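You operate a simulated robot arm through the tools that you are given. There is no shell and no other tool. Be economical: measure what you need, move in short steps, check, and stop when the job is done.

Carry out the task below with a simulated robot arm. There is one attempt and no reset: what you move stays moved.

Task
Take the green spacer on the worktop under the peg panel and put it away on the space under the stay shelf. Fetch the small lug and set it in the small blue tray. Open the right blue drawer. Do these in any order. Set down upright: small lug.
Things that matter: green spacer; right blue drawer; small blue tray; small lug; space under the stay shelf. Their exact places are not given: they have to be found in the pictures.

The check looks at the end state, three seconds after you hand in, the way a careful person would. Anything else that was tipped, shoved, dropped, spilled or broken makes it a failure.

Robot
A 6-joint arm with a two-finger parallel gripper on a trunk, on a base that drives. Base frame: it is fixed to the floor where the robot stands at the start and does not move with it; the origin is under the middle of the robot, x ahead of it, y to its left, z up. Lengths are in mm, angles in degrees, forces in N, time in s.
With the tool pointing down near the work surface it reaches from about 280 to 680 mm from the robot's upright axis, wherever it stands. Its first joint turns from -166.0 to 166.0 degrees. Places, roughly: right blue drawer [-2200, -3500, 700]; small blue tray (24x15x4 cm) [500, -1100, 900]; small lug (7x4x5 cm) [400, -500, 900]; space under the stay shelf (60x15 cm) [-2020, 2840, 880]. Payload 4.1 kg.
The tool frame sits at the grasp point between the pads (the TCP): z along the fingers, y along the line on which they close. The tips reach 23 mm beyond it. Largest opening 94 mm; finger width 38, thickness 10; the body of the gripper, 54 by 96 mm, starts 39 mm behind the TCP.
Orientation is that of the tool frame in the base frame, as a unit quaternion [x, y, z, w]. With the fingers straight down and closing along the base's y, the tool's x points along the base's -x, its y along +y and its z along -z.

Tools
- The arm moves only by the tool send_rows. Its argument "targets" is a list of rows, each a list of 7 numbers: the shift along the tool's x, y, z in mm, then the turn, a rotation vector about the tool's x, y, z in degrees, then the opening, from 0 (shut) to 1 (fully open). In form: [[tx, ty, tz, wx, wy, wz, grip], ...]. A call has 1 to 20 rows; each row shifts and turns the commanded pose from where the row before left it, along the tool's axes as they then stand. Rows are played at 5 a second. More than 50 mm and 8.6 degrees between two rows, or a gripper value outside its range, and nothing of the call is played. Where a pose cannot be reached the arm comes as near as it can. A force on the tool above 40 N (or 10 N above the force at the start of the call, whichever is more), or a blocked arm, ends the call early, and 0.2 s more pass. Each finger travels about 45 mm/s and halts on what it meets, pressing with about 24 N; the grip force reading is that of the motor and also rises with nothing between the fingers. The clock runs only during rows and for 0.2 s after the last one: add rows that do not move to give the fingers time. The reply holds the time, the measured pose of the TCP, the force on the tool along the base axes, the opening and the grip force, in the units named above and with some noise, with the torque about the TCP (base axes, N m) and any sound that the robot's microphone picked up.
- Cameras (640 x 400 px; columns grow to the right, rows downward): "scene" is now at [-6, 98.5, 1473.4]; the picture's right is [-0.77, -0.64, 0.00], its down [-0.37, 0.45, -0.81] and it looks along [0.52, -0.62, -0.59] (base axes); focal length 275 px, centre (320, 200). "wrist" rides on the gripper at [86, 16, -74] in the tool frame; the picture's right is [-0.18, 0.98, 0.00], its down [-0.58, -0.11, -0.81] and it looks along [-0.79, -0.15, 0.59] (tool axes); focal length 243 px, centre (320, 200).
- camera(camera): a new picture of that camera. It takes no simulated time.
- lift_body(by): slides the trunk up (or, below 0, down) by that many mm; the arm and the scene camera ride with it, the base frame stays. It gives what a move gives, with no picture.
- drive_base(legs): drives the robot by 1 to 6 legs, each [ahead, turn to the left] in mm and degrees, along the robot's own axes; the way and the turn of a leg run together, so that a leg with both is an arc; at most 1500 mm and 180 degrees a leg. The arm and the cameras ride along, it lands a little off, and it stops where it bumps. It gives what a move gives.
- pan_tilt(pan, tilt): turns the head with the scene camera to pan (to the left, within 155 degrees either way) and tilt (down, from -29 to 69), counted from straight ahead of the robot. It gives what a move gives.
- point_at(camera, pixels): there is no depth. For up to 12 entries [column, row, z] of the newest picture of that camera ("zoom" is the newest enlarged one), the place [x, y] in the base frame at which the ray of that pixel passes the height z, good to about 3 mm. It takes no simulated time.
- enlarge(camera, box): a new picture of the part [left, top, right, bottom] of that camera's present view, enlarged. It takes no simulated time.
- hand_in(): hands the job in; it is judged then, once.

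Go step by step. Measure first, check grasps and placings, and put right what went wrong. The budget is 110 turns and 90 pictures, counting those below and the enlarged ones. Unless the task says otherwise, let go and move clear before handing in, and close with one line.

The tools are called after "Emit:" by a JSON object that holds its "method" and its "body". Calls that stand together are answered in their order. send_rows: Moves the arm, as the interface text tells. Its arguments: {"type":"object","properties":{"targets":{"type":"array"}},"required":["targets"]} The other tools are called the same way: lift_body (by) slides the trunk up or down; drive_base (legs) drives the base; pan_tilt (pan, tilt) turns the head that bears the scene camera; camera (camera) takes a picture; point_at (camera, pixels) gives the place at which the rays of pixels pass given heights; enlarge (camera, box) takes an enlarged picture of a part of a camera's view; hand_in () hands the job in.

At the start:

```text
t: 0.0
eef_pos: [380.0, -200.7, 1160.4]
orientation: [0.001, 1.0, 0.0, 0.001]
wrist_force: [-0.2, -0.1, 0.2]
moment: [-0.02, 0.01, 0.0]
finger_gap: 94.1
grasp_force: 0.1
trunk travel left (down, up): [-425.0, 165.0]
robot x, y, heading: [0.9, 2.1, -0.3]
head pan, tilt: [-50.4, 35.9]
```

scene: 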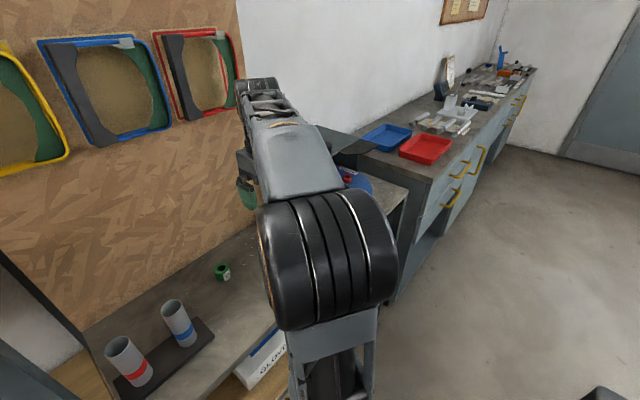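
wrist: 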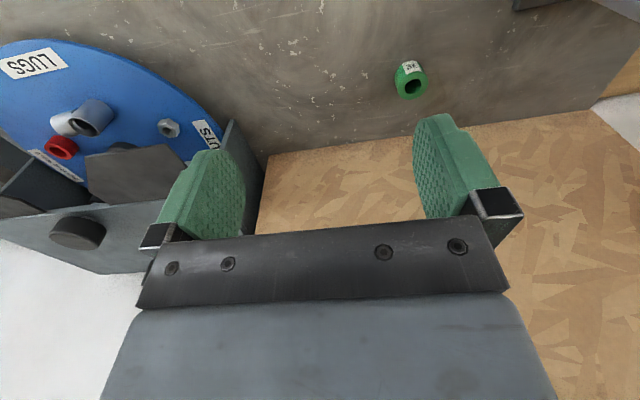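

The scene shows a green ring-shaped part at about (222,270) on the near bench, a turntable (LUGS) behind the arm, and blue and red trays at (387,137) and (425,148). I'll look closer from here.

Emit:
{"method": "enlarge", "body": {"camera": "wrist", "box": [0, 30, 260, 200]}}

Emit:
{"method": "enlarge", "body": {"camera": "scene", "box": [320, 30, 560, 190]}}

Emit:
{"method": "point_at", "body": {"camera": "scene", "pixels": [[222, 279, 880], [387, 137, 900], [425, 148, 900], [358, 185, 900]]}}

Emit:
{"method": "point_at", "body": {"camera": "wrist", "pixels": [[411, 90, 880], [90, 120, 900], [168, 128, 900], [62, 147, 900], [412, 66, 880]]}}

```text
2.35 times, centred on (130, 115) of wrist
```

zoom: 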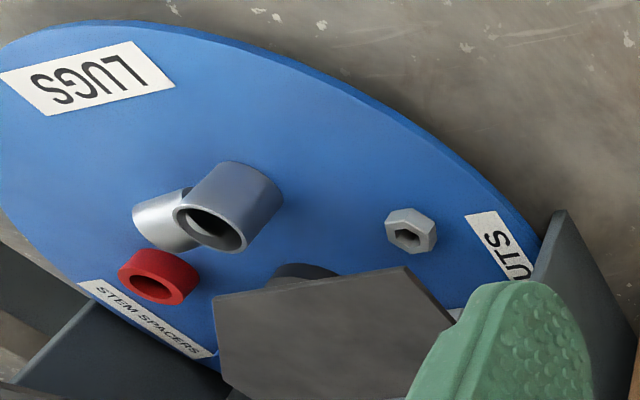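

```text
2.50 times, centred on (440, 110) of scene
```

zoom: 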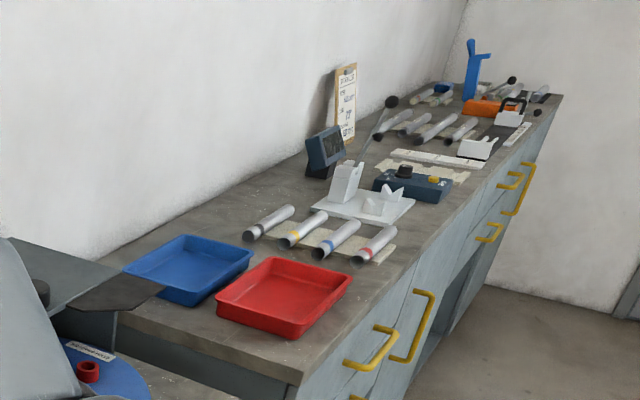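

```text
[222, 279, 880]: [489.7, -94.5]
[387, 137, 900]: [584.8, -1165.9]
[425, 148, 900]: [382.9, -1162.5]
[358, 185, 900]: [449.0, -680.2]
```

```text
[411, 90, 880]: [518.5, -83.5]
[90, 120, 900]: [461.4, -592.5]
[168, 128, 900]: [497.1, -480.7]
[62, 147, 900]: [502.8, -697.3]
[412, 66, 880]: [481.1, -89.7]
```

The turntable lies around x 450–600, y −480…−750, hidden by the arm. I'll swing the arm left to free the view and look from the head.

Emit:
{"method": "send_rows", "body": {"targets": [[0, 50, 0, 0, 0, 0, 1], [0, 50, 0, 0, 0, 0, 1], [0, 50, 0, 0, 0, 0, 1], [0, 50, 0, 0, 0, 0, 1], [0, 50, 0, 0, 0, 0, 1], [0, 50, 0, 0, 0, 0, 1], [0, 50, 0, 0, 0, 0, 1], [0, 50, 0, 0, 0, 0, 1]]}}

Emit:
{"method": "camera", "body": {"camera": "scene"}}

Emit:
{"method": "camera", "body": {"camera": "wrist"}}

```text
t: 1.7
eef_pos: [380.9, 156.6, 1157.1]
orientation: [-0.01, 1.0, -0.008, 0.0]
wrist_force: [3.1, -11.3, 1.1]
moment: [0.72, 0.1, 0.89]
finger_gap: 93.9
grasp_force: 0.1
trunk travel left (down, up): [-425.0, 165.0]
robot x, y, heading: [1.4, 0.1, -0.3]
head pan, tilt: [-50.4, 35.9]
stopped in row 8: the force on the tool passed its limit (the readings are from after the stop); the commanded pose is now the measured one
```

```text
85 pictures are left
```

scene: 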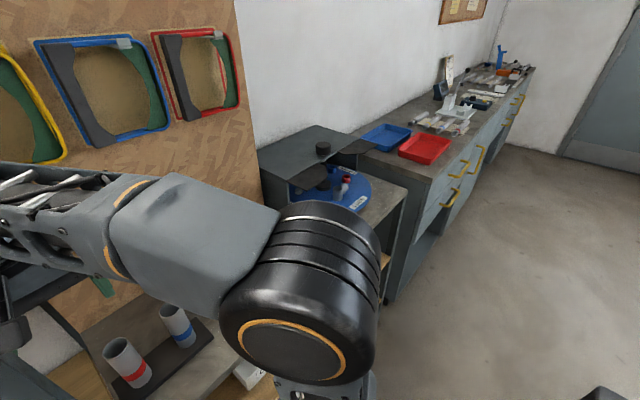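

```text
84 pictures are left
```

wrist: 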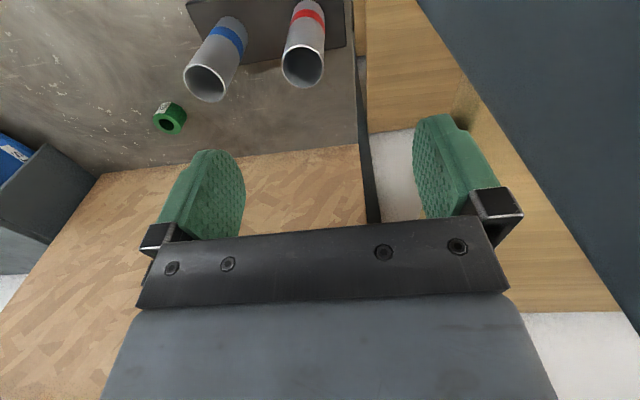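

The arm touched something on the left (11 N), so I back off 40 mm. The head now sees the turntable in a covered housing at (335,185).

Emit:
{"method": "send_rows", "body": {"targets": [[0, -20, 0, 0, 0, 0, 1], [0, -30, 0, 0, 0, 0, 1]]}}

Emit:
{"method": "enlarge", "body": {"camera": "scene", "box": [250, 110, 410, 210]}}

Emit:
{"method": "pan_tilt", "body": {"pan": 10, "tilt": 30}}

Emit:
{"method": "camera", "body": {"camera": "scene"}}

```text
t: 2.3
eef_pos: [382.6, 109.8, 1157.6]
orientation: [-0.01, 1.0, -0.008, 0.0]
wrist_force: [0.1, -0.3, 0.5]
moment: [0.0, 0.01, 0.01]
finger_gap: 93.9
grasp_force: 0.0
trunk travel left (down, up): [-425.0, 165.0]
robot x, y, heading: [4.6, -0.6, -0.3]
head pan, tilt: [-50.4, 35.9]
```

```text
4.00 times, centred on (330, 160) of scene
```

zoom: 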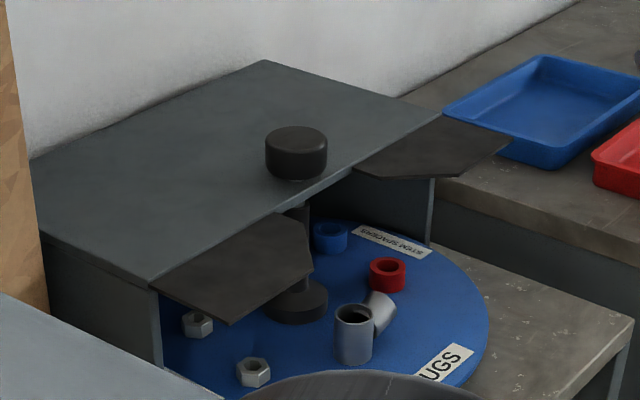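

```text
t: 3.6
eef_pos: [382.7, 110.3, 1157.3]
orientation: [-0.011, 1.0, -0.008, 0.0]
wrist_force: [-0.5, 0.0, -0.1]
moment: [0.02, 0.04, 0.0]
finger_gap: 94.0
grasp_force: 0.1
trunk travel left (down, up): [-425.0, 165.0]
robot x, y, heading: [-3.1, -3.2, 0.0]
head pan, tilt: [10.0, 30.0]
```

```text
82 pictures are left
```

scene: 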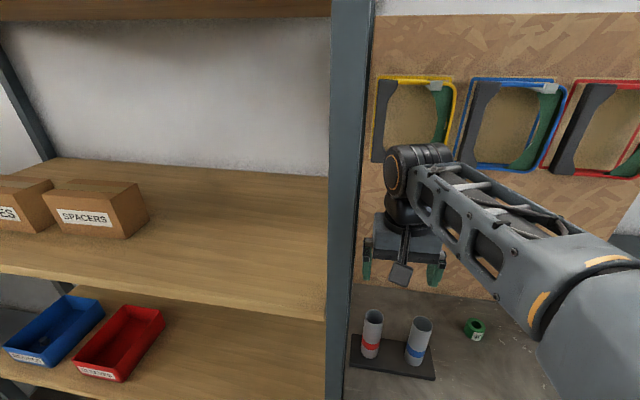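

The zoom shows the LUGS sector at the open side with a tube-with-branch lug at zoom (360,335), and the spacer shelf etc. on the left. I'll locate the lug from that zoom picture and look for the other destinations.

Emit:
{"method": "point_at", "body": {"camera": "zoom", "pixels": [[352, 362, 900], [352, 362, 920], [352, 310, 950], [296, 300, 900], [490, 330, 900], [296, 130, 1080], [150, 285, 1060], [440, 400, 900], [545, 165, 900], [630, 320, 880], [430, 205, 900]]}}

Emit:
{"method": "pan_tilt", "body": {"pan": -50, "tilt": 45}}

Emit:
{"method": "camera", "body": {"camera": "scene"}}

Emit:
{"method": "pan_tilt", "body": {"pan": 120, "tilt": 25}}

Emit:
{"method": "camera", "body": {"camera": "scene"}}

Emit:
{"method": "pan_tilt", "body": {"pan": -130, "tilt": 20}}

Emit:
{"method": "camera", "body": {"camera": "scene"}}

```text
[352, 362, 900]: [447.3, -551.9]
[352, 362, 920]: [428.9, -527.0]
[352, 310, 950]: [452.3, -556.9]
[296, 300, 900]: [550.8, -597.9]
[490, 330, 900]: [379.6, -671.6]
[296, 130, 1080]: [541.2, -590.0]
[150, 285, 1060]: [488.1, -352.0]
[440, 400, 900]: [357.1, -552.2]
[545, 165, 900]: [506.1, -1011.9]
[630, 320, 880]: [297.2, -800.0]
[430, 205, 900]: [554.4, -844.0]
```

```text
t: 4.9
eef_pos: [381.0, 110.6, 1157.1]
orientation: [-0.009, 1.0, -0.008, 0.0]
wrist_force: [0.9, 0.1, 0.7]
moment: [-0.01, -0.01, 0.01]
finger_gap: 94.2
grasp_force: 0.0
trunk travel left (down, up): [-425.0, 165.0]
robot x, y, heading: [0.3, -4.3, -0.2]
head pan, tilt: [-50.0, 45.0]
```

```text
81 pictures are left
```

scene: 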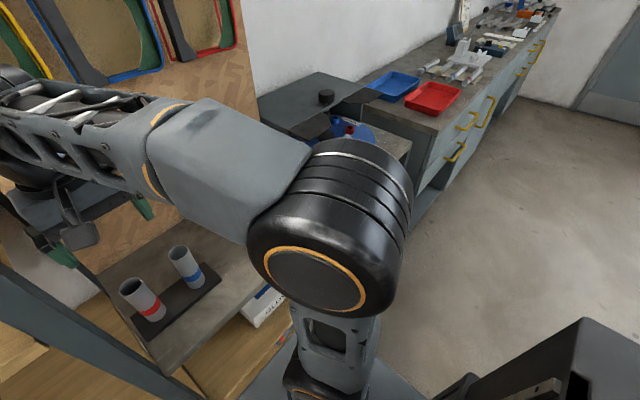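

```text
t: 7.5
eef_pos: [382.0, 109.6, 1156.9]
orientation: [-0.01, 1.0, -0.008, 0.0]
wrist_force: [-0.9, 0.1, 0.5]
moment: [-0.02, 0.02, -0.01]
finger_gap: 93.8
grasp_force: 0.1
trunk travel left (down, up): [-425.0, 165.0]
robot x, y, heading: [2.8, 0.2, 0.1]
head pan, tilt: [120.0, 25.0]
```

```text
80 pictures are left
```

scene: 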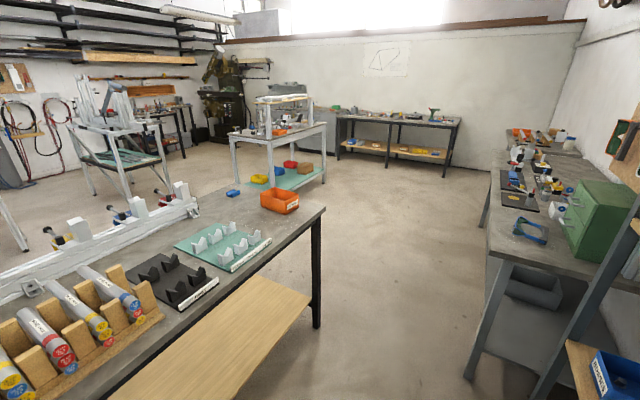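

```text
t: 11.0
eef_pos: [383.0, 110.0, 1157.3]
orientation: [-0.01, 1.0, -0.008, 0.0]
wrist_force: [0.2, 0.5, 0.8]
moment: [-0.01, 0.01, -0.04]
finger_gap: 94.2
grasp_force: 0.1
trunk travel left (down, up): [-425.0, 165.0]
robot x, y, heading: [-0.8, 1.1, -0.3]
head pan, tilt: [-130.0, 20.0]
```

```text
79 pictures are left
```

scene: 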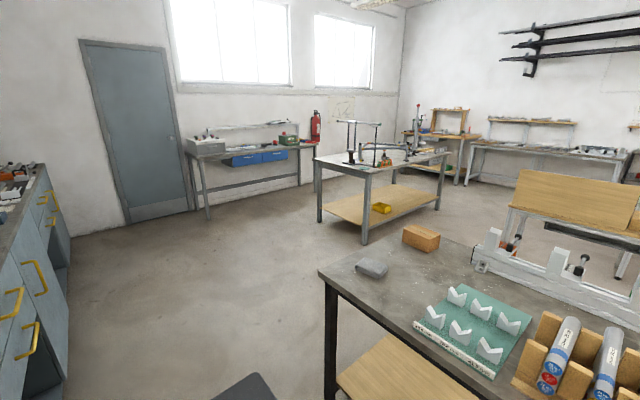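

The right blue drawer appears under the far bench at (275,155); the stay shelf should be the little rack on the table near (285,110) in the left-rear picture. I'll zoom both.

Emit:
{"method": "enlarge", "body": {"camera": "scene", "box": [170, 100, 330, 230]}}

Emit:
{"method": "pan_tilt", "body": {"pan": 125, "tilt": 15}}

Emit:
{"method": "enlarge", "body": {"camera": "scene", "box": [220, 100, 420, 240]}}

```text
3.08 times, centred on (250, 165) of scene
```

zoom: 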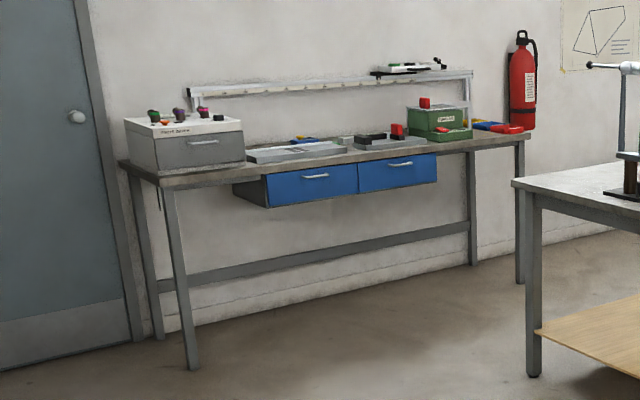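

```text
t: 14.6
eef_pos: [383.1, 109.0, 1157.4]
orientation: [-0.01, 1.0, -0.008, 0.0]
wrist_force: [-0.6, 0.2, 0.7]
moment: [-0.01, -0.01, -0.01]
finger_gap: 94.1
grasp_force: 0.1
trunk travel left (down, up): [-425.0, 165.0]
robot x, y, heading: [-0.4, -1.1, -0.1]
head pan, tilt: [125.0, 15.0]
```

```text
2.86 times, centred on (320, 170) of scene
```

zoom: 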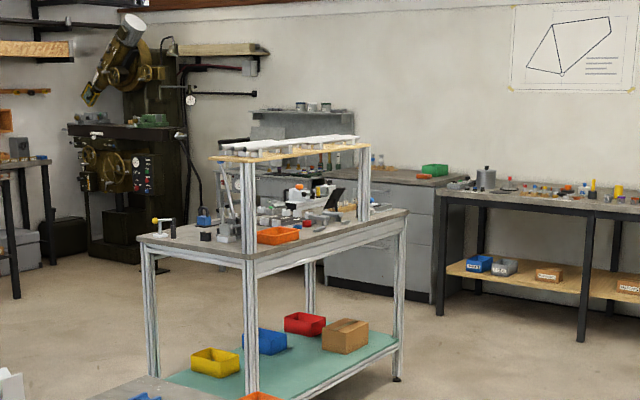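

Both goals are identified. Before driving I'll check clearance around the base, behind and to the right.

Emit:
{"method": "pan_tilt", "body": {"pan": 155, "tilt": 55}}

Emit:
{"method": "camera", "body": {"camera": "scene"}}

Emit:
{"method": "pan_tilt", "body": {"pan": -80, "tilt": 50}}

Emit:
{"method": "camera", "body": {"camera": "scene"}}

Emit:
{"method": "point_at", "body": {"camera": "scene", "pixels": [[320, 100, 0], [200, 100, 900], [320, 300, 0], [450, 300, 0]]}}

```text
t: 15.6
eef_pos: [383.0, 110.5, 1158.5]
orientation: [-0.009, 1.0, -0.007, 0.001]
wrist_force: [0.3, -0.4, 0.5]
moment: [0.02, 0.01, -0.02]
finger_gap: 93.8
grasp_force: 0.1
trunk travel left (down, up): [-425.0, 165.0]
robot x, y, heading: [2.8, -5.4, 0.2]
head pan, tilt: [154.7, 55.0]
```

```text
76 pictures are left
```

scene: 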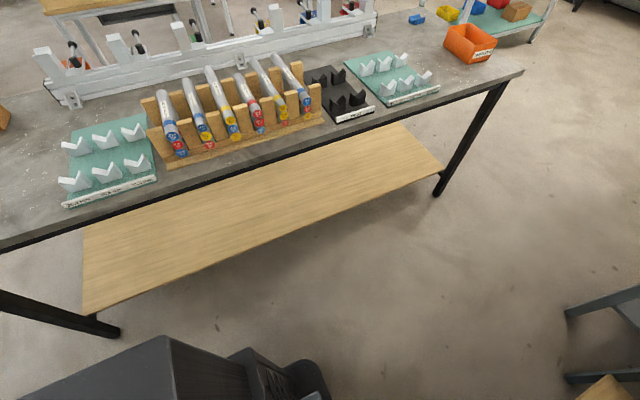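

```text
t: 19.0
eef_pos: [382.7, 110.8, 1157.7]
orientation: [-0.009, 1.0, -0.008, 0.001]
wrist_force: [-0.9, -0.4, 0.4]
moment: [0.0, 0.0, 0.03]
finger_gap: 94.2
grasp_force: 0.0
trunk travel left (down, up): [-425.0, 165.0]
robot x, y, heading: [-3.5, 0.1, 0.0]
head pan, tilt: [-80.0, 50.0]
```

```text
75 pictures are left
```

scene: 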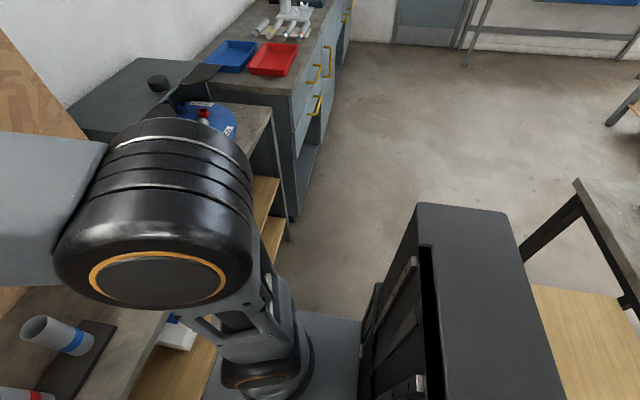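

```text
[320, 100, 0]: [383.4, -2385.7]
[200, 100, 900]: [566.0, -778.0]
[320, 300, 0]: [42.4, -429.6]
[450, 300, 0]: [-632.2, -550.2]
```

I'll get floor/edge points of the counters and rear table from this picture.

Emit:
{"method": "point_at", "body": {"camera": "scene", "pixels": [[293, 222, 0], [292, 93, 900], [270, 110, 900], [309, 105, 760], [575, 180, 880], [640, 290, 880], [283, 240, 0], [255, 60, 900], [232, 55, 900], [505, 210, 1000], [415, 205, 1000], [200, 110, 905]]}}

```text
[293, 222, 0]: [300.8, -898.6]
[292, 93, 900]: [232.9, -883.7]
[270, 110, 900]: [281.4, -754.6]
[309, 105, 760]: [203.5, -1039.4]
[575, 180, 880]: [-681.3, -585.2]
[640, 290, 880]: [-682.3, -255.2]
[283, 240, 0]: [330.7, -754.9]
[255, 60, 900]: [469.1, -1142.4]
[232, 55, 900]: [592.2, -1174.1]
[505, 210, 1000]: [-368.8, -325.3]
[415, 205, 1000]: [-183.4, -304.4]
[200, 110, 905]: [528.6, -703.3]
```

The aisle spans about x −680 to +235, so I'll back up a bit, turn right 80° and roll to alongside the carousel.

Emit:
{"method": "drive_base", "body": {"legs": [[-150, 0], [0, -80], [560, 0]]}}

Emit:
{"method": "pan_tilt", "body": {"pan": 80, "tilt": 40}}

Emit:
{"method": "camera", "body": {"camera": "scene"}}

```text
t: 26.6
eef_pos: [121.3, -904.1, 1157.4]
orientation: [0.636, 0.772, -0.005, -0.005]
wrist_force: [-0.3, 0.0, 0.2]
moment: [-0.03, 0.02, 0.0]
finger_gap: 93.8
grasp_force: 0.0
trunk travel left (down, up): [-425.0, 165.0]
robot x, y, heading: [-52.1, -545.1, -80.2]
head pan, tilt: [-80.0, 50.0]
```

```text
t: 29.0
eef_pos: [122.1, -904.1, 1157.2]
orientation: [0.635, 0.772, -0.006, -0.006]
wrist_force: [-0.5, -0.1, -0.6]
moment: [0.04, -0.01, 0.0]
finger_gap: 94.0
grasp_force: 0.0
trunk travel left (down, up): [-425.0, 165.0]
robot x, y, heading: [-51.9, -545.8, -80.3]
head pan, tilt: [80.0, 40.0]
```

```text
74 pictures are left
```

scene: 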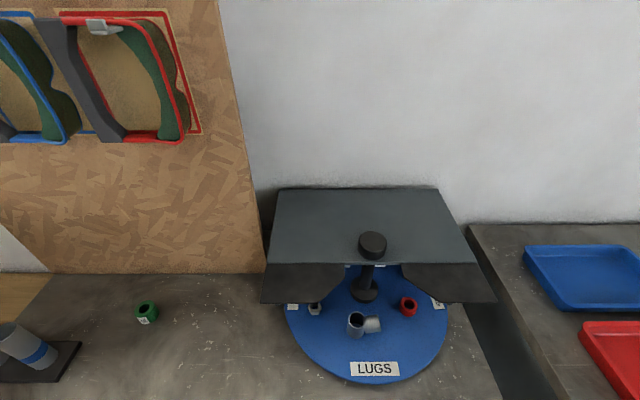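

Excellent clear view: the lug is at (362,324), LUGS label facing us. I'll enlarge it and measure.

Emit:
{"method": "enlarge", "body": {"camera": "scene", "box": [260, 230, 500, 390]}}

Emit:
{"method": "point_at", "body": {"camera": "scene", "pixels": [[356, 337, 900], [356, 318, 950], [380, 332, 900], [381, 324, 920], [367, 382, 900], [285, 318, 900], [448, 318, 900], [372, 240, 1090], [262, 303, 1050], [490, 301, 1050], [147, 323, 880], [345, 264, 1050]]}}

```text
2.50 times, centred on (380, 310) of scene
```

zoom: 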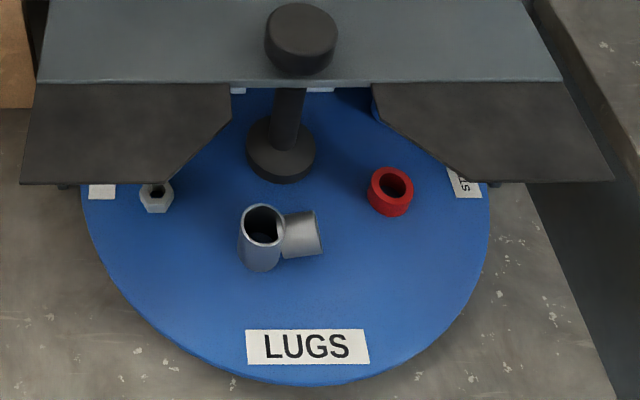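

```text
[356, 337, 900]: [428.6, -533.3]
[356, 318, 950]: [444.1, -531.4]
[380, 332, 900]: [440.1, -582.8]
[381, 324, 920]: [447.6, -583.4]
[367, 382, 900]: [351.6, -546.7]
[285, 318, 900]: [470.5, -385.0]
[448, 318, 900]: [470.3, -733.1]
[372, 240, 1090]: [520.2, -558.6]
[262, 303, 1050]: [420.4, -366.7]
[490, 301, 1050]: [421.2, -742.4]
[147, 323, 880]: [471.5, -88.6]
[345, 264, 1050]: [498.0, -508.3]
```

The disc front edge is at x≈351, centre y≈−559, cover at z≈1045 with an opening y −510…−604. The lug (tube at (444,−531), stub towards −y) suits a 70 mm lengthwise grasp along y with the tool tilted back under the cover. I'll turn the tool and bring it in front for a wrist look.

Emit:
{"method": "send_rows", "body": {"targets": [[0, 0, 0, 0, 0, -8, 1], [0, 0, 0, 0, 0, -8, 1], [0, 0, 0, 0, 0, -8, 1], [0, 0, 0, 0, 0, -8, 1], [0, 0, 0, 0, 0, -8, 1], [0, 0, 0, 0, 0, -8, 1], [0, 0, 0, 0, 0, -8, 1], [0, 0, 0, 0, 0, -8, 1], [0, 0, 0, 0, 0, -8, 1], [0, 0, 0, 0, 0, -8, 1], [-20, 43, 0, 0, 0, 0, 1], [-20, 43, 0, 0, 0, 0, 1], [-20, 43, 0, 0, 0, 0, 1], [-20, 43, 0, 0, 0, 0, 1], [-20, 43, 0, 0, 0, 0, 1], [-20, 43, 0, 0, 0, 0, 1], [-20, 43, 0, 0, 0, 0, 1], [-20, 43, 0, 0, 0, 0, 1]]}}

Emit:
{"method": "camera", "body": {"camera": "wrist"}}

```text
t: 32.8
eef_pos: [275.7, -558.3, 1154.7]
orientation: [-0.008, 1.0, -0.002, -0.009]
wrist_force: [0.2, -0.8, -0.3]
moment: [0.0, 0.03, -0.01]
finger_gap: 94.1
grasp_force: 0.1
trunk travel left (down, up): [-425.0, 165.0]
robot x, y, heading: [-50.6, -543.4, -80.4]
head pan, tilt: [80.0, 40.0]
```

```text
72 pictures are left
```

wrist: 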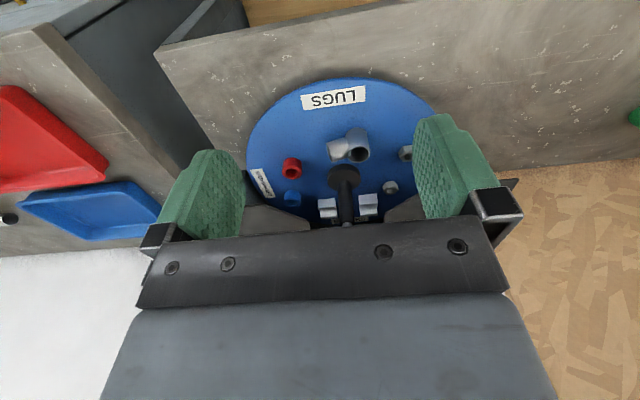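

Emit:
{"method": "enlarge", "body": {"camera": "wrist", "box": [260, 80, 420, 180]}}

Emit:
{"method": "point_at", "body": {"camera": "wrist", "pixels": [[357, 130, 900], [357, 146, 950], [335, 143, 900], [335, 155, 920], [350, 79, 900], [368, 145, 930], [330, 150, 930]]}}

```text
4.00 times, centred on (340, 130) of wrist
```

zoom: 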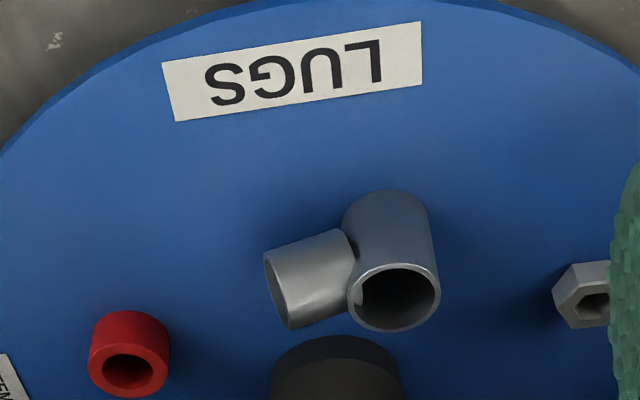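

```text
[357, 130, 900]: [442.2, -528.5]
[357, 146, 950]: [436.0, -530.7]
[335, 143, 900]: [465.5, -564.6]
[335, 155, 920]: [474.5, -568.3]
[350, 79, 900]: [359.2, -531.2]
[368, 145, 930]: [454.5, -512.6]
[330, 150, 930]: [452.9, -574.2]
```

Tube centre ≈(444,−530), stub end ≈(452,−582), top ≈950. I turn the tool 8° in yaw and tilt 31° so the gripper leans toward me, away from the cover.

Emit:
{"method": "send_rows", "body": {"targets": [[0, 0, 0, 0, 0, -8, 1], [0, 0, 0, 0, -8, 0, 1], [0, 0, 0, 0, -8, 0, 1], [0, 0, 0, 0, -8, 0, 1], [0, 0, 0, 0, -7, 0, 1], [0, 0, 0, 0, 0, 0, 1]]}}

Emit:
{"method": "camera", "body": {"camera": "wrist"}}

```text
t: 34.2
eef_pos: [275.8, -558.3, 1155.2]
orientation: [-0.076, 0.963, 0.021, 0.258]
wrist_force: [-0.5, -0.5, 0.1]
moment: [0.01, 0.0, 0.0]
finger_gap: 94.2
grasp_force: 0.0
trunk travel left (down, up): [-425.0, 165.0]
robot x, y, heading: [-50.8, -543.9, -80.2]
head pan, tilt: [80.0, 40.0]
```

```text
70 pictures are left
```

wrist: 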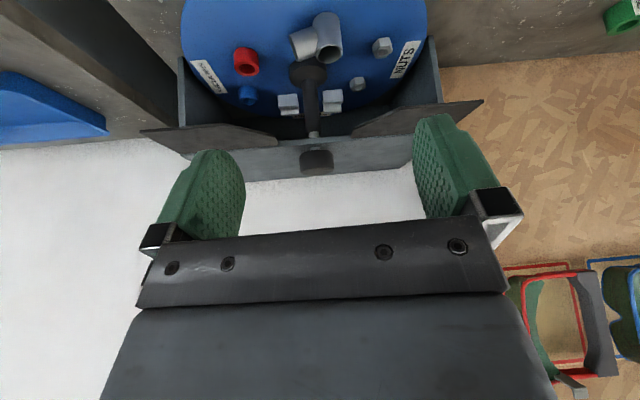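

Tool axes are as designed. I move to the pre-grasp point (387,−556,1042) and check.

Emit:
{"method": "send_rows", "body": {"targets": [[-9.7, -3.9, 38.2, 0, 0, 0, 1], [-9.7, -3.9, 38.2, 0, 0, 0, 1], [-9.7, -3.9, 38.2, 0, 0, 0, 1], [-9.7, -3.9, 38.2, 0, 0, 0, 1], [0, 0, 0, 0, 0, 0, 1]]}}

Emit:
{"method": "camera", "body": {"camera": "wrist"}}

Emit:
{"method": "camera", "body": {"camera": "scene"}}

Emit:
{"method": "point_at", "body": {"camera": "wrist", "pixels": [[280, 90, 1045], [370, 90, 1045], [320, 20, 905]]}}

```text
t: 35.4
eef_pos: [388.4, -556.0, 1040.6]
orientation: [-0.076, 0.963, 0.02, 0.258]
wrist_force: [0.6, 0.7, 0.2]
moment: [0.01, 0.0, 0.0]
finger_gap: 93.8
grasp_force: 0.0
trunk travel left (down, up): [-425.0, 165.0]
robot x, y, heading: [-52.6, -546.1, -80.3]
head pan, tilt: [80.0, 40.0]
```

```text
69 pictures are left
```

wrist: 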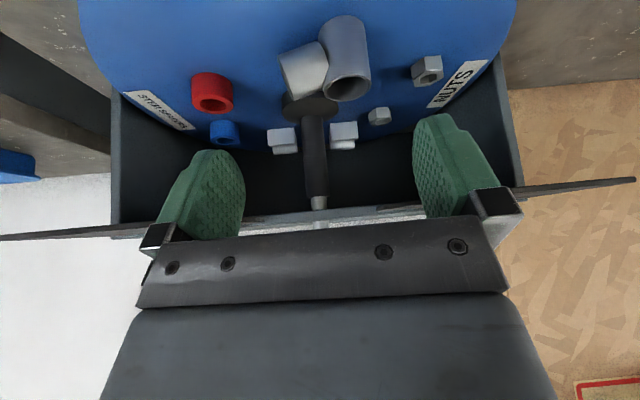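

```text
68 pictures are left
```

scene: 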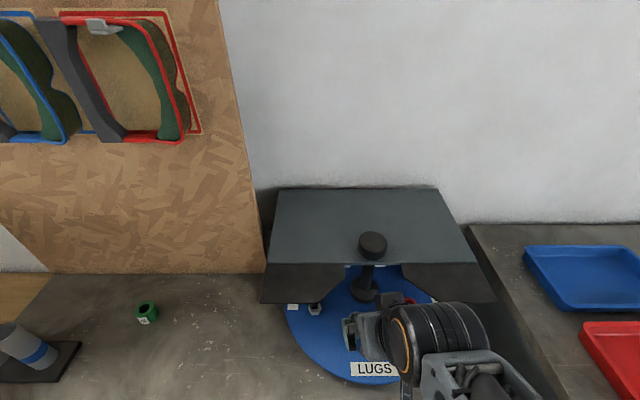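

```text
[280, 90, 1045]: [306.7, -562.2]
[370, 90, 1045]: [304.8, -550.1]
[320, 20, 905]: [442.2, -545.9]
```

The wrist view shows the lug between (282,75) and (370,60). I'll re-measure from here.

Emit:
{"method": "enlarge", "body": {"camera": "wrist", "box": [230, 0, 420, 120]}}

Emit:
{"method": "point_at", "body": {"camera": "wrist", "pixels": [[347, 87, 950], [326, 60, 930], [370, 60, 930], [289, 88, 930], [280, 57, 930], [345, 16, 905]]}}

```text
3.33 times, centred on (325, 60) of wrist
```

zoom: 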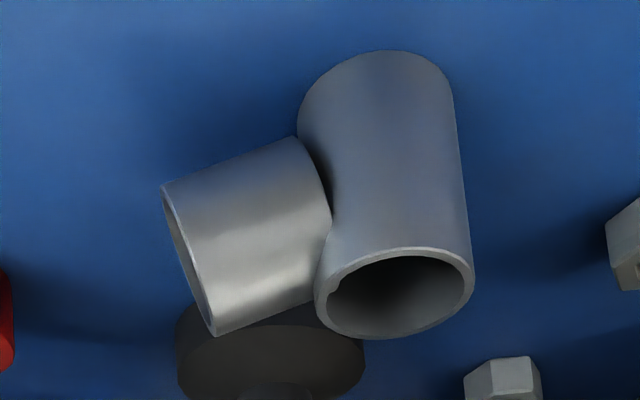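

```text
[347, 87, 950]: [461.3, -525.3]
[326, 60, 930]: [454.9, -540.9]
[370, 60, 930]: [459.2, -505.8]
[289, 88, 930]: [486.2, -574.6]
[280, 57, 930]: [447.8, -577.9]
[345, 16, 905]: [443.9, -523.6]
```

The new ray and the earlier rays disagree unless the disc is higher than 905. I'll triangulate with the LUGS label corner and top-hole centre using two heights.

Emit:
{"method": "point_at", "body": {"camera": "scene", "pixels": [[350.8, 375.6, 900], [350.8, 375.6, 940], [356.8, 318.8, 950], [356.8, 318.8, 980], [356.8, 338.8, 900], [356.8, 338.8, 940], [381, 323, 920], [381, 323, 950]]}}

Emit:
{"method": "point_at", "body": {"camera": "wrist", "pixels": [[347, 88, 950], [347, 88, 980], [344.5, 15, 900], [344.5, 15, 940], [285, 73, 920], [285, 73, 950]]}}

```text
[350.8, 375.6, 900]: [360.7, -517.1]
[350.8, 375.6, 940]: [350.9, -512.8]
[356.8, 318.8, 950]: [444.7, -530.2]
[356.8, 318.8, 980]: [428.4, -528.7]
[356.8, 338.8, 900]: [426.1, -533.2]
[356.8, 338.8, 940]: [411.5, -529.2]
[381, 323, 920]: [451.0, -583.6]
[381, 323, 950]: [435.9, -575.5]
```

```text
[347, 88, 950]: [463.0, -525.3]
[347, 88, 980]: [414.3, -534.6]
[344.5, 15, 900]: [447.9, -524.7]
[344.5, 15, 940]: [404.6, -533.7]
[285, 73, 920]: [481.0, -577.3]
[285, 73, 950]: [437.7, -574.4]
```

Triangulation gives disc z≈920, tube centre (435,−530), top 967, stub slightly upturned with end near (434,−578). I correct the yaw and approach most of the way, then check.

Emit:
{"method": "send_rows", "body": {"targets": [[2, 4.7, 0, 3.5, 0, 6.06, 1], [2, 4.7, 15, 0, 0, 0, 1], [0, 0, 20, 0, 0, 0, 1], [0, 0, 20, 0, 0, 0, 1], [0, 0, 0, 0, 0, 0, 1]]}}

Emit:
{"method": "camera", "body": {"camera": "wrist"}}

Emit:
{"method": "camera", "body": {"camera": "scene"}}

```text
t: 36.6
eef_pos: [410.0, -545.2, 992.4]
orientation: [-0.016, 0.965, 0.004, 0.26]
wrist_force: [0.6, 0.3, -1.2]
moment: [-0.01, 0.04, -0.02]
finger_gap: 93.9
grasp_force: 0.0
trunk travel left (down, up): [-425.0, 165.0]
robot x, y, heading: [-53.8, -546.3, -80.4]
head pan, tilt: [80.0, 40.0]
```

```text
66 pictures are left
```

wrist: 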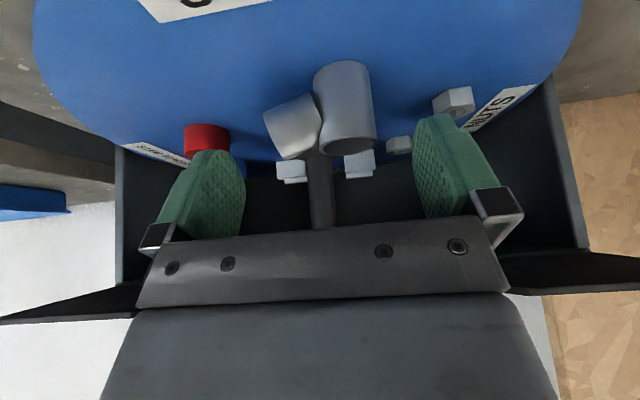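

```text
65 pictures are left
```

scene: 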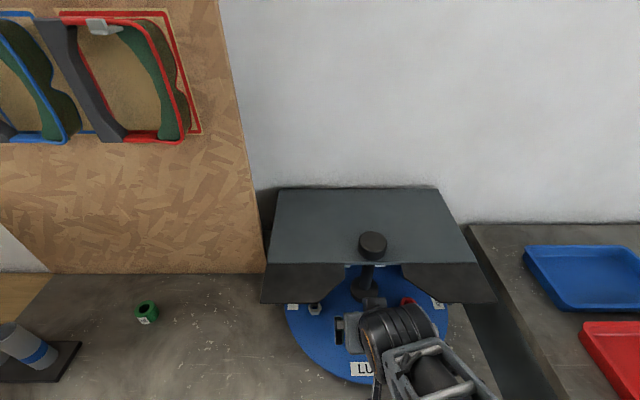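

The lug spans columns 263–376, centred on the approach line (col 320). Final 45 mm in, then close.

Emit:
{"method": "send_rows", "body": {"targets": [[0, 0, 15, 0, 0, 0, 1], [0, 0, 15, 0, 0, 0, 1], [0, 0, 15, 0, 0, 0, 1], [0, 0, 0, 0, 0, 0, 1]]}}

Emit:
{"method": "camera", "body": {"camera": "wrist"}}

```text
t: 37.6
eef_pos: [430.9, -543.6, 955.4]
orientation: [-0.017, 0.965, 0.005, 0.262]
wrist_force: [-6.4, 0.7, 20.9]
moment: [-0.31, 0.33, -0.06]
finger_gap: 93.9
grasp_force: 0.1
trunk travel left (down, up): [-425.0, 165.0]
robot x, y, heading: [-50.1, -546.1, -80.2]
head pan, tilt: [80.0, 40.0]
```

```text
64 pictures are left
```

wrist: 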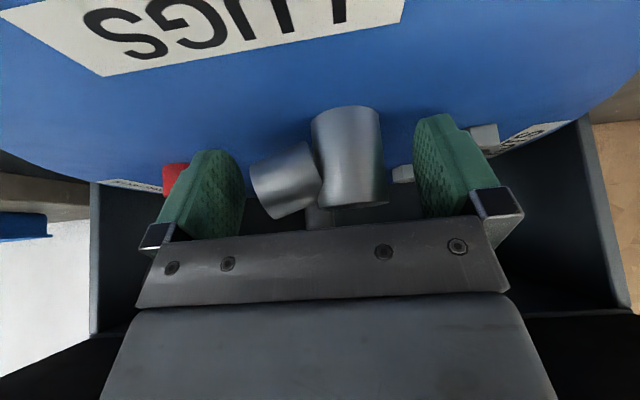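

The fingertips touched the disc (21 N), so the disc is ≈926. I raise 6 mm and close.

Emit:
{"method": "send_rows", "body": {"targets": [[-3, 0, -5.2, 0, 0, 0, 1], [0, 0, 0, 0, 0, 0, 1]]}}

Emit:
{"method": "send_rows", "body": {"targets": [[0, 0, 0, 0, 0, 0, 0.85], [0, 0, 0, 0, 0, 0, 0.75], [0, 0, 0, 0, 0, 0, 0.65], [0, 0, 0, 0, 0, 0, 0.5], [0, 0, 0, 0, 0, 0, 0.5]]}}

Emit:
{"method": "camera", "body": {"camera": "wrist"}}

```text
t: 38.2
eef_pos: [431.5, -544.8, 958.1]
orientation: [-0.016, 0.966, 0.004, 0.258]
wrist_force: [0.0, -0.4, 0.1]
moment: [-0.01, 0.03, 0.0]
finger_gap: 94.0
grasp_force: 0.0
trunk travel left (down, up): [-425.0, 165.0]
robot x, y, heading: [-52.8, -546.9, -80.1]
head pan, tilt: [80.0, 40.0]
```

```text
t: 39.4
eef_pos: [432.1, -545.6, 959.8]
orientation: [-0.017, 0.966, 0.005, 0.258]
wrist_force: [0.3, 0.1, 0.1]
moment: [-0.01, 0.03, -0.01]
finger_gap: 62.7
grasp_force: 24.1
trunk travel left (down, up): [-425.0, 165.0]
robot x, y, heading: [-52.5, -548.5, -80.1]
head pan, tilt: [80.0, 40.0]
```

```text
63 pictures are left
```

wrist: 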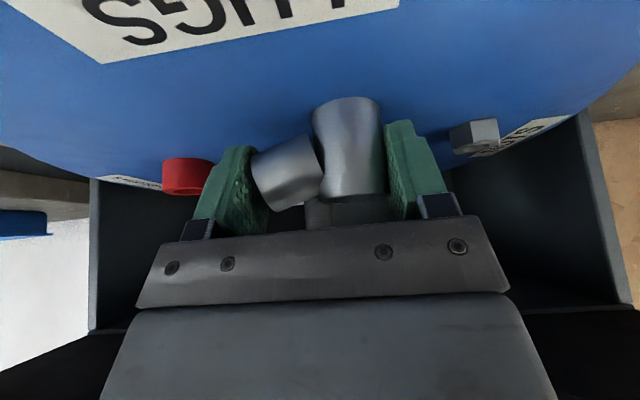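

Gripped at 62.7 mm with 24 N. I lift 15 mm, check, then retreat along the approach line.

Emit:
{"method": "send_rows", "body": {"targets": [[-2.5, 0, -4.3, 0, 0, 0, 0.45], [-5, 0, -8.7, 0, 0, 0, 0.45], [0, 0, 0, 0, 0, 0, 0.45]]}}

Emit:
{"method": "camera", "body": {"camera": "wrist"}}

```text
t: 40.2
eef_pos: [433.6, -545.5, 972.6]
orientation: [-0.017, 0.965, 0.004, 0.26]
wrist_force: [0.8, 0.1, 1.2]
moment: [-0.02, -0.02, -0.02]
finger_gap: 61.5
grasp_force: 24.2
trunk travel left (down, up): [-425.0, 165.0]
robot x, y, heading: [-51.1, -547.6, -80.1]
head pan, tilt: [80.0, 40.0]
```

```text
62 pictures are left
```

wrist: 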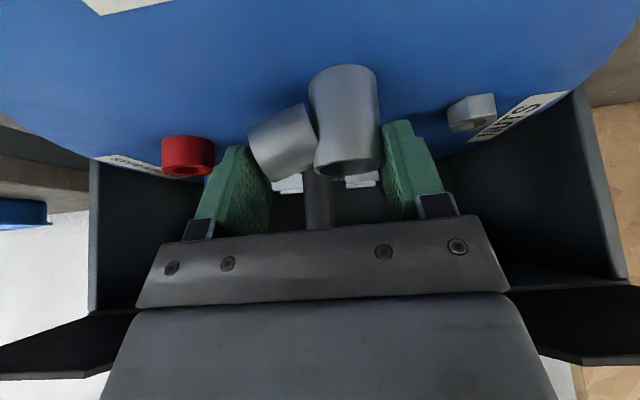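

The lug stayed on the disc (tube moved from row 97 to 65 in view): the tilted pads only caught the slanting upper stub. I release and re-measure.

Emit:
{"method": "send_rows", "body": {"targets": [[0, 0, 0, 0, 0, 0, 0.8], [0, 0, 0, 0, 0, 0, 1], [0, 0, 0, 0, 0, 0, 1], [0, 0, 0, 0, 0, 0, 1], [0, 0, 0, 0, 0, 0, 1]]}}

Emit:
{"method": "send_rows", "body": {"targets": [[0, 0, -20, 0, 0, 0, 1], [0, 0, -20, 0, 0, 0, 1], [0, 0, -20, 0, 0, 0, 1], [0, 0, -20, 0, 0, 0, 1], [0, 0, 0, 0, 0, 0, 1]]}}

Emit:
{"method": "enlarge", "body": {"camera": "wrist", "box": [200, 0, 440, 150]}}

```text
t: 41.4
eef_pos: [433.6, -544.1, 972.1]
orientation: [-0.017, 0.966, 0.004, 0.259]
wrist_force: [0.5, 0.2, -0.4]
moment: [0.02, -0.02, 0.0]
finger_gap: 94.1
grasp_force: 0.1
trunk travel left (down, up): [-425.0, 165.0]
robot x, y, heading: [-54.8, -551.2, -80.2]
head pan, tilt: [80.0, 40.0]
```

```text
t: 42.6
eef_pos: [392.6, -546.8, 1041.8]
orientation: [-0.016, 0.966, 0.004, 0.258]
wrist_force: [0.0, 1.1, 0.7]
moment: [-0.02, 0.03, -0.01]
finger_gap: 93.8
grasp_force: 0.1
trunk travel left (down, up): [-425.0, 165.0]
robot x, y, heading: [-50.7, -549.6, -80.2]
head pan, tilt: [80.0, 40.0]
```

```text
2.67 times, centred on (320, 75) of wrist
```

zoom: 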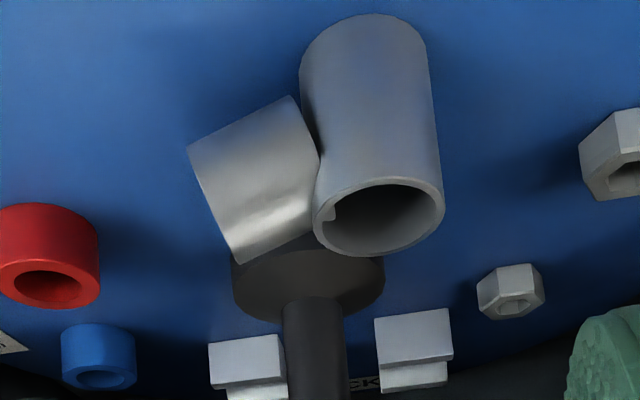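

I'll triangulate the stub's end rim: top and bottom corners in both views.

Emit:
{"method": "point_at", "body": {"camera": "scene", "pixels": [[377.6, 313.6, 930], [377.6, 313.6, 980], [381.2, 332, 930], [381.2, 332, 980], [356.8, 318.8, 976], [356.8, 338.8, 926]]}}

Emit:
{"method": "point_at", "body": {"camera": "wrist", "pixels": [[288.9, 98.2, 930], [288.9, 98.2, 980], [270.5, 56.3, 930], [270.5, 56.3, 980], [342, 82, 976], [336, 5.5, 926], [312, 36, 976], [364, 80, 976]]}}

Emit:
{"method": "enlarge", "body": {"camera": "scene", "box": [310, 280, 420, 350]}}

```text
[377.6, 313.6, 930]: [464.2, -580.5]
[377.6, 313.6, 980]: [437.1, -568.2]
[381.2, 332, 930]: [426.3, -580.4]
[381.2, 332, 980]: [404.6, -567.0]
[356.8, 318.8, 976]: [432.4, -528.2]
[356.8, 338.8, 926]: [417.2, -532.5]
```

```text
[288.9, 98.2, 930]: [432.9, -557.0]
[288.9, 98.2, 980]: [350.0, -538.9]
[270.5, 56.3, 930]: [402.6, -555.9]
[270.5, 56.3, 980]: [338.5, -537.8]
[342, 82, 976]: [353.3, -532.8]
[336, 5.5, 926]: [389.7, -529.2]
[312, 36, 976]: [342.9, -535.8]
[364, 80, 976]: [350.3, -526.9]
```

```text
5.71 times, centred on (365, 315) of scene
```

zoom: 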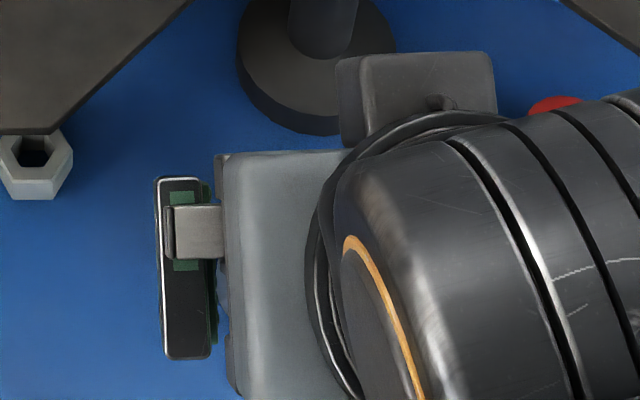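

The stub tilts upward (end centre ≈(435,−574,958)), so I need the pads lower. I reduce the tilt to ~14° so the tips can reach nearer the disc, and approach again.

Emit:
{"method": "send_rows", "body": {"targets": [[0, 0, 0, 0, 8, 0, 1], [0, 0, 0, 0, 8, 0, 1], [-18.9, 1.5, 4.7, 0, 0, 0, 0.97], [0, 0, 20, 0, 0, 0, 0.97], [0, 0, 20, 0, 0, 0, 0.97], [0, 0, 20, 0, 0, 0, 0.97], [0, 0, 0, 0, 0, 0, 0.97]]}}

Emit:
{"method": "camera", "body": {"camera": "wrist"}}

```text
t: 44.2
eef_pos: [425.9, -542.8, 984.8]
orientation: [-0.018, 0.992, 0.003, 0.121]
wrist_force: [-0.1, -0.2, 0.6]
moment: [0.0, -0.01, -0.01]
finger_gap: 90.9
grasp_force: 0.0
trunk travel left (down, up): [-425.0, 165.0]
robot x, y, heading: [-55.7, -545.3, -80.0]
head pan, tilt: [80.0, 40.0]
```

```text
59 pictures are left
```

wrist: 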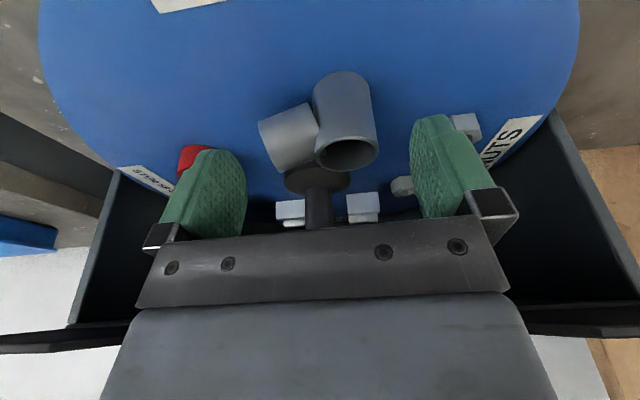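

Aligned (lug columns 258–378, mid row ~122, expected ~134). I descend slowly to find the disc.

Emit:
{"method": "send_rows", "body": {"targets": [[0, 0, 10, 0, 0, 0, 0.97], [0, 0, 10, 0, 0, 0, 0.97], [0, 0, 8, 0, 0, 0, 0.97], [0, 0, 4, 0, 0, 0, 0.97], [0, 0, 3, 0, 0, 0, 0.97], [0, 0, 0, 0, 0, 0, 0.97]]}}

Emit:
{"method": "camera", "body": {"camera": "wrist"}}

```text
t: 45.6
eef_pos: [436.2, -543.3, 954.1]
orientation: [-0.017, 0.992, 0.002, 0.124]
wrist_force: [-1.4, -0.9, 16.0]
moment: [-0.32, 0.24, -0.13]
finger_gap: 91.2
grasp_force: 0.0
trunk travel left (down, up): [-425.0, 165.0]
robot x, y, heading: [-49.6, -547.1, -80.3]
head pan, tilt: [80.0, 40.0]
```

```text
58 pictures are left
```

wrist: 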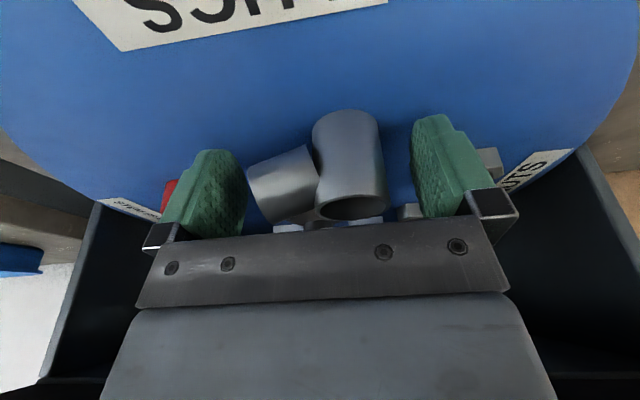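

Contact at TCP z≈954 (16 N). I raise 3 mm and close gently.

Emit:
{"method": "send_rows", "body": {"targets": [[-0.8, -1, -3, 0, 0, 0, 0.97], [0, 0, 0, 0, 0, 0, 0.85], [0, 0, 0, 0, 0, 0, 0.78], [0, 0, 0, 0, 0, 0, 0.7], [0, 0, 0, 0, 0, 0, 0.6], [0, 0, 0, 0, 0, 0, 0.5], [0, 0, 0, 0, 0, 0, 0.4], [0, 0, 0, 0, 0, 0, 0.4]]}}

Emit:
{"method": "camera", "body": {"camera": "wrist"}}

```text
t: 47.4
eef_pos: [434.9, -544.7, 953.5]
orientation: [-0.017, 0.992, 0.003, 0.123]
wrist_force: [-0.1, 0.1, 0.0]
moment: [-0.01, -0.03, -0.01]
finger_gap: 63.2
grasp_force: 24.3
trunk travel left (down, up): [-425.0, 165.0]
robot x, y, heading: [-52.2, -547.0, -80.2]
head pan, tilt: [80.0, 40.0]
```

```text
57 pictures are left
```

wrist: 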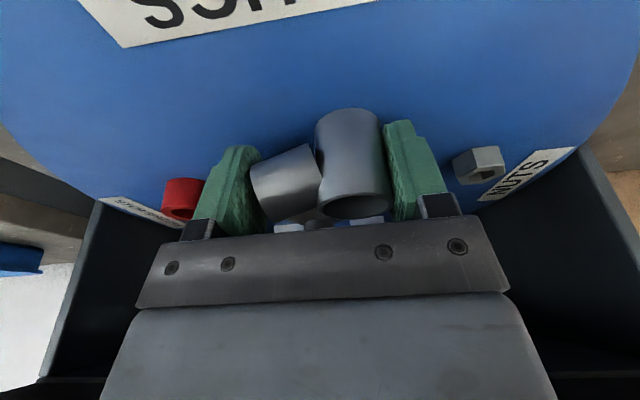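

Gap 63.2 mm. I try a small 12 mm lift and look.

Emit:
{"method": "send_rows", "body": {"targets": [[-0.7, 0, -3, 0, 0, 0, 0.3], [-1, 0, -4, 0, 0, 0, 0.3], [-1.2, 0, -5, 0, 0, 0, 0.3], [0, 0, 0, 0, 0, 0, 0.3]]}}

Emit:
{"method": "camera", "body": {"camera": "wrist"}}

```text
t: 48.4
eef_pos: [433.7, -544.4, 967.2]
orientation: [-0.017, 0.992, 0.002, 0.122]
wrist_force: [0.6, -0.3, -0.4]
moment: [0.01, -0.01, -0.04]
finger_gap: 63.1
grasp_force: 23.9
trunk travel left (down, up): [-425.0, 165.0]
robot x, y, heading: [-53.4, -547.5, -80.0]
head pan, tilt: [80.0, 40.0]
```

```text
56 pictures are left
```

wrist: 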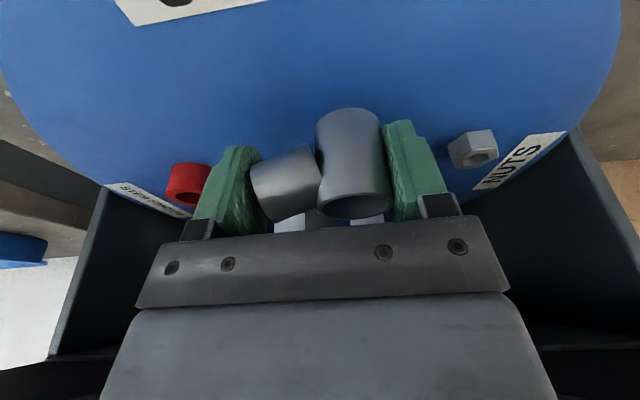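

The lug now rises with the gripper (its image stays put while the disc recedes). I retreat along the tool axis, then back away from the cover.

Emit:
{"method": "send_rows", "body": {"targets": [[0, 0, -20, 0, 0, 0, 0.3], [0, 0, -25, 0, 0, 0, 0.3], [0, 0, -25, 0, 0, 0, 0.3], [0, 0, -25, 0, 0, 0, 0.3], [0, 0, -25, 0, 0, 0, 0.3], [20, 0, -20, 0, 0, 0, 0.3], [20, 0, -20, 0, 0, 0, 0.3], [20, 0, -15, 0, 0, 0, 0.3], [20, 0, -10, 0, 0, 0, 0.3], [0, 0, 0, 0, 0, 0, 0.3]]}}

Emit:
{"method": "camera", "body": {"camera": "wrist"}}

Emit:
{"method": "camera", "body": {"camera": "scene"}}

```text
t: 50.6
eef_pos: [311.6, -548.3, 1124.9]
orientation: [-0.018, 0.992, 0.002, 0.121]
wrist_force: [0.2, -0.4, -0.6]
moment: [0.01, 0.01, 0.03]
finger_gap: 62.8
grasp_force: 24.0
trunk travel left (down, up): [-425.0, 165.0]
robot x, y, heading: [-53.0, -545.4, -80.2]
head pan, tilt: [80.0, 40.0]
```

```text
55 pictures are left
```

wrist: 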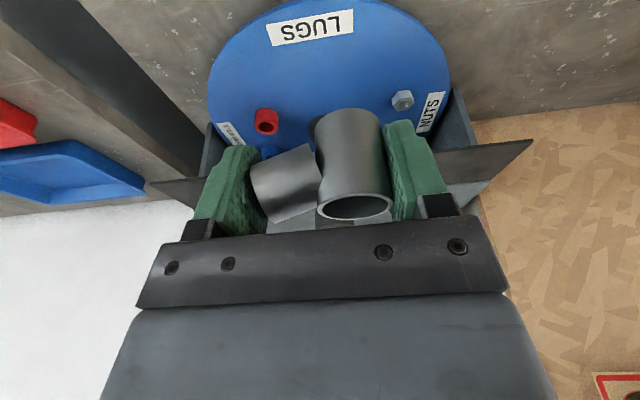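

```text
54 pictures are left
```

scene: 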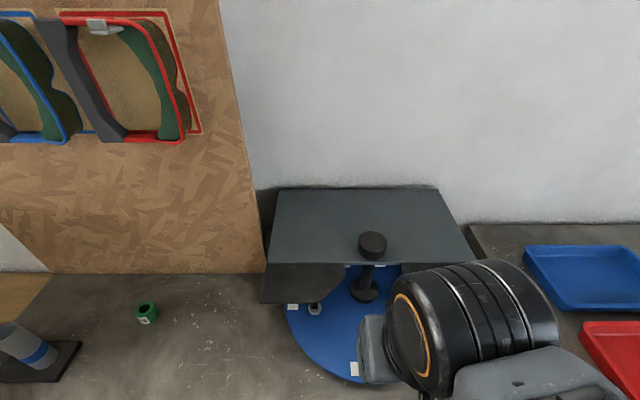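

Lug held, carousel undisturbed. I turn to heading −90 and drive 520 mm so the blue tray is abeam.

Emit:
{"method": "drive_base", "body": {"legs": [[0, -10], [540, 0]]}}

Emit:
{"method": "camera", "body": {"camera": "scene"}}

Emit:
{"method": "camera", "body": {"camera": "wrist"}}

```text
t: 54.4
eef_pos: [305.4, -1146.6, 1125.3]
orientation: [0.067, 0.99, -0.008, 0.122]
wrist_force: [0.1, 0.1, -1.1]
moment: [0.0, -0.02, 0.03]
finger_gap: 62.5
grasp_force: 24.2
trunk travel left (down, up): [-425.0, 165.0]
robot x, y, heading: [-53.0, -1083.2, -90.0]
head pan, tilt: [80.0, 40.0]
```

```text
53 pictures are left
```

scene: 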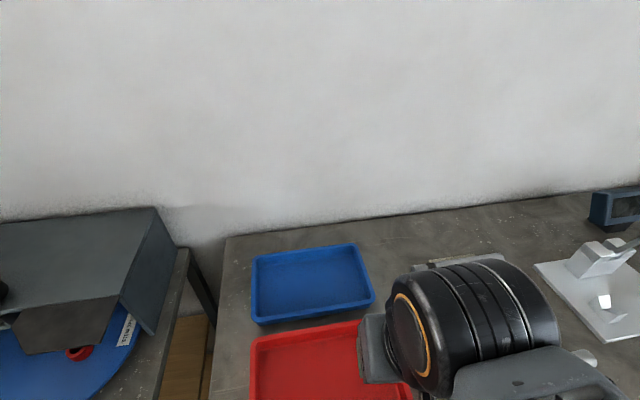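

```text
52 pictures are left
```

wrist: 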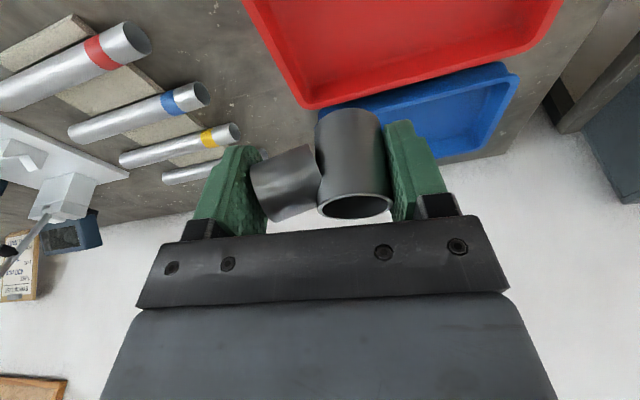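

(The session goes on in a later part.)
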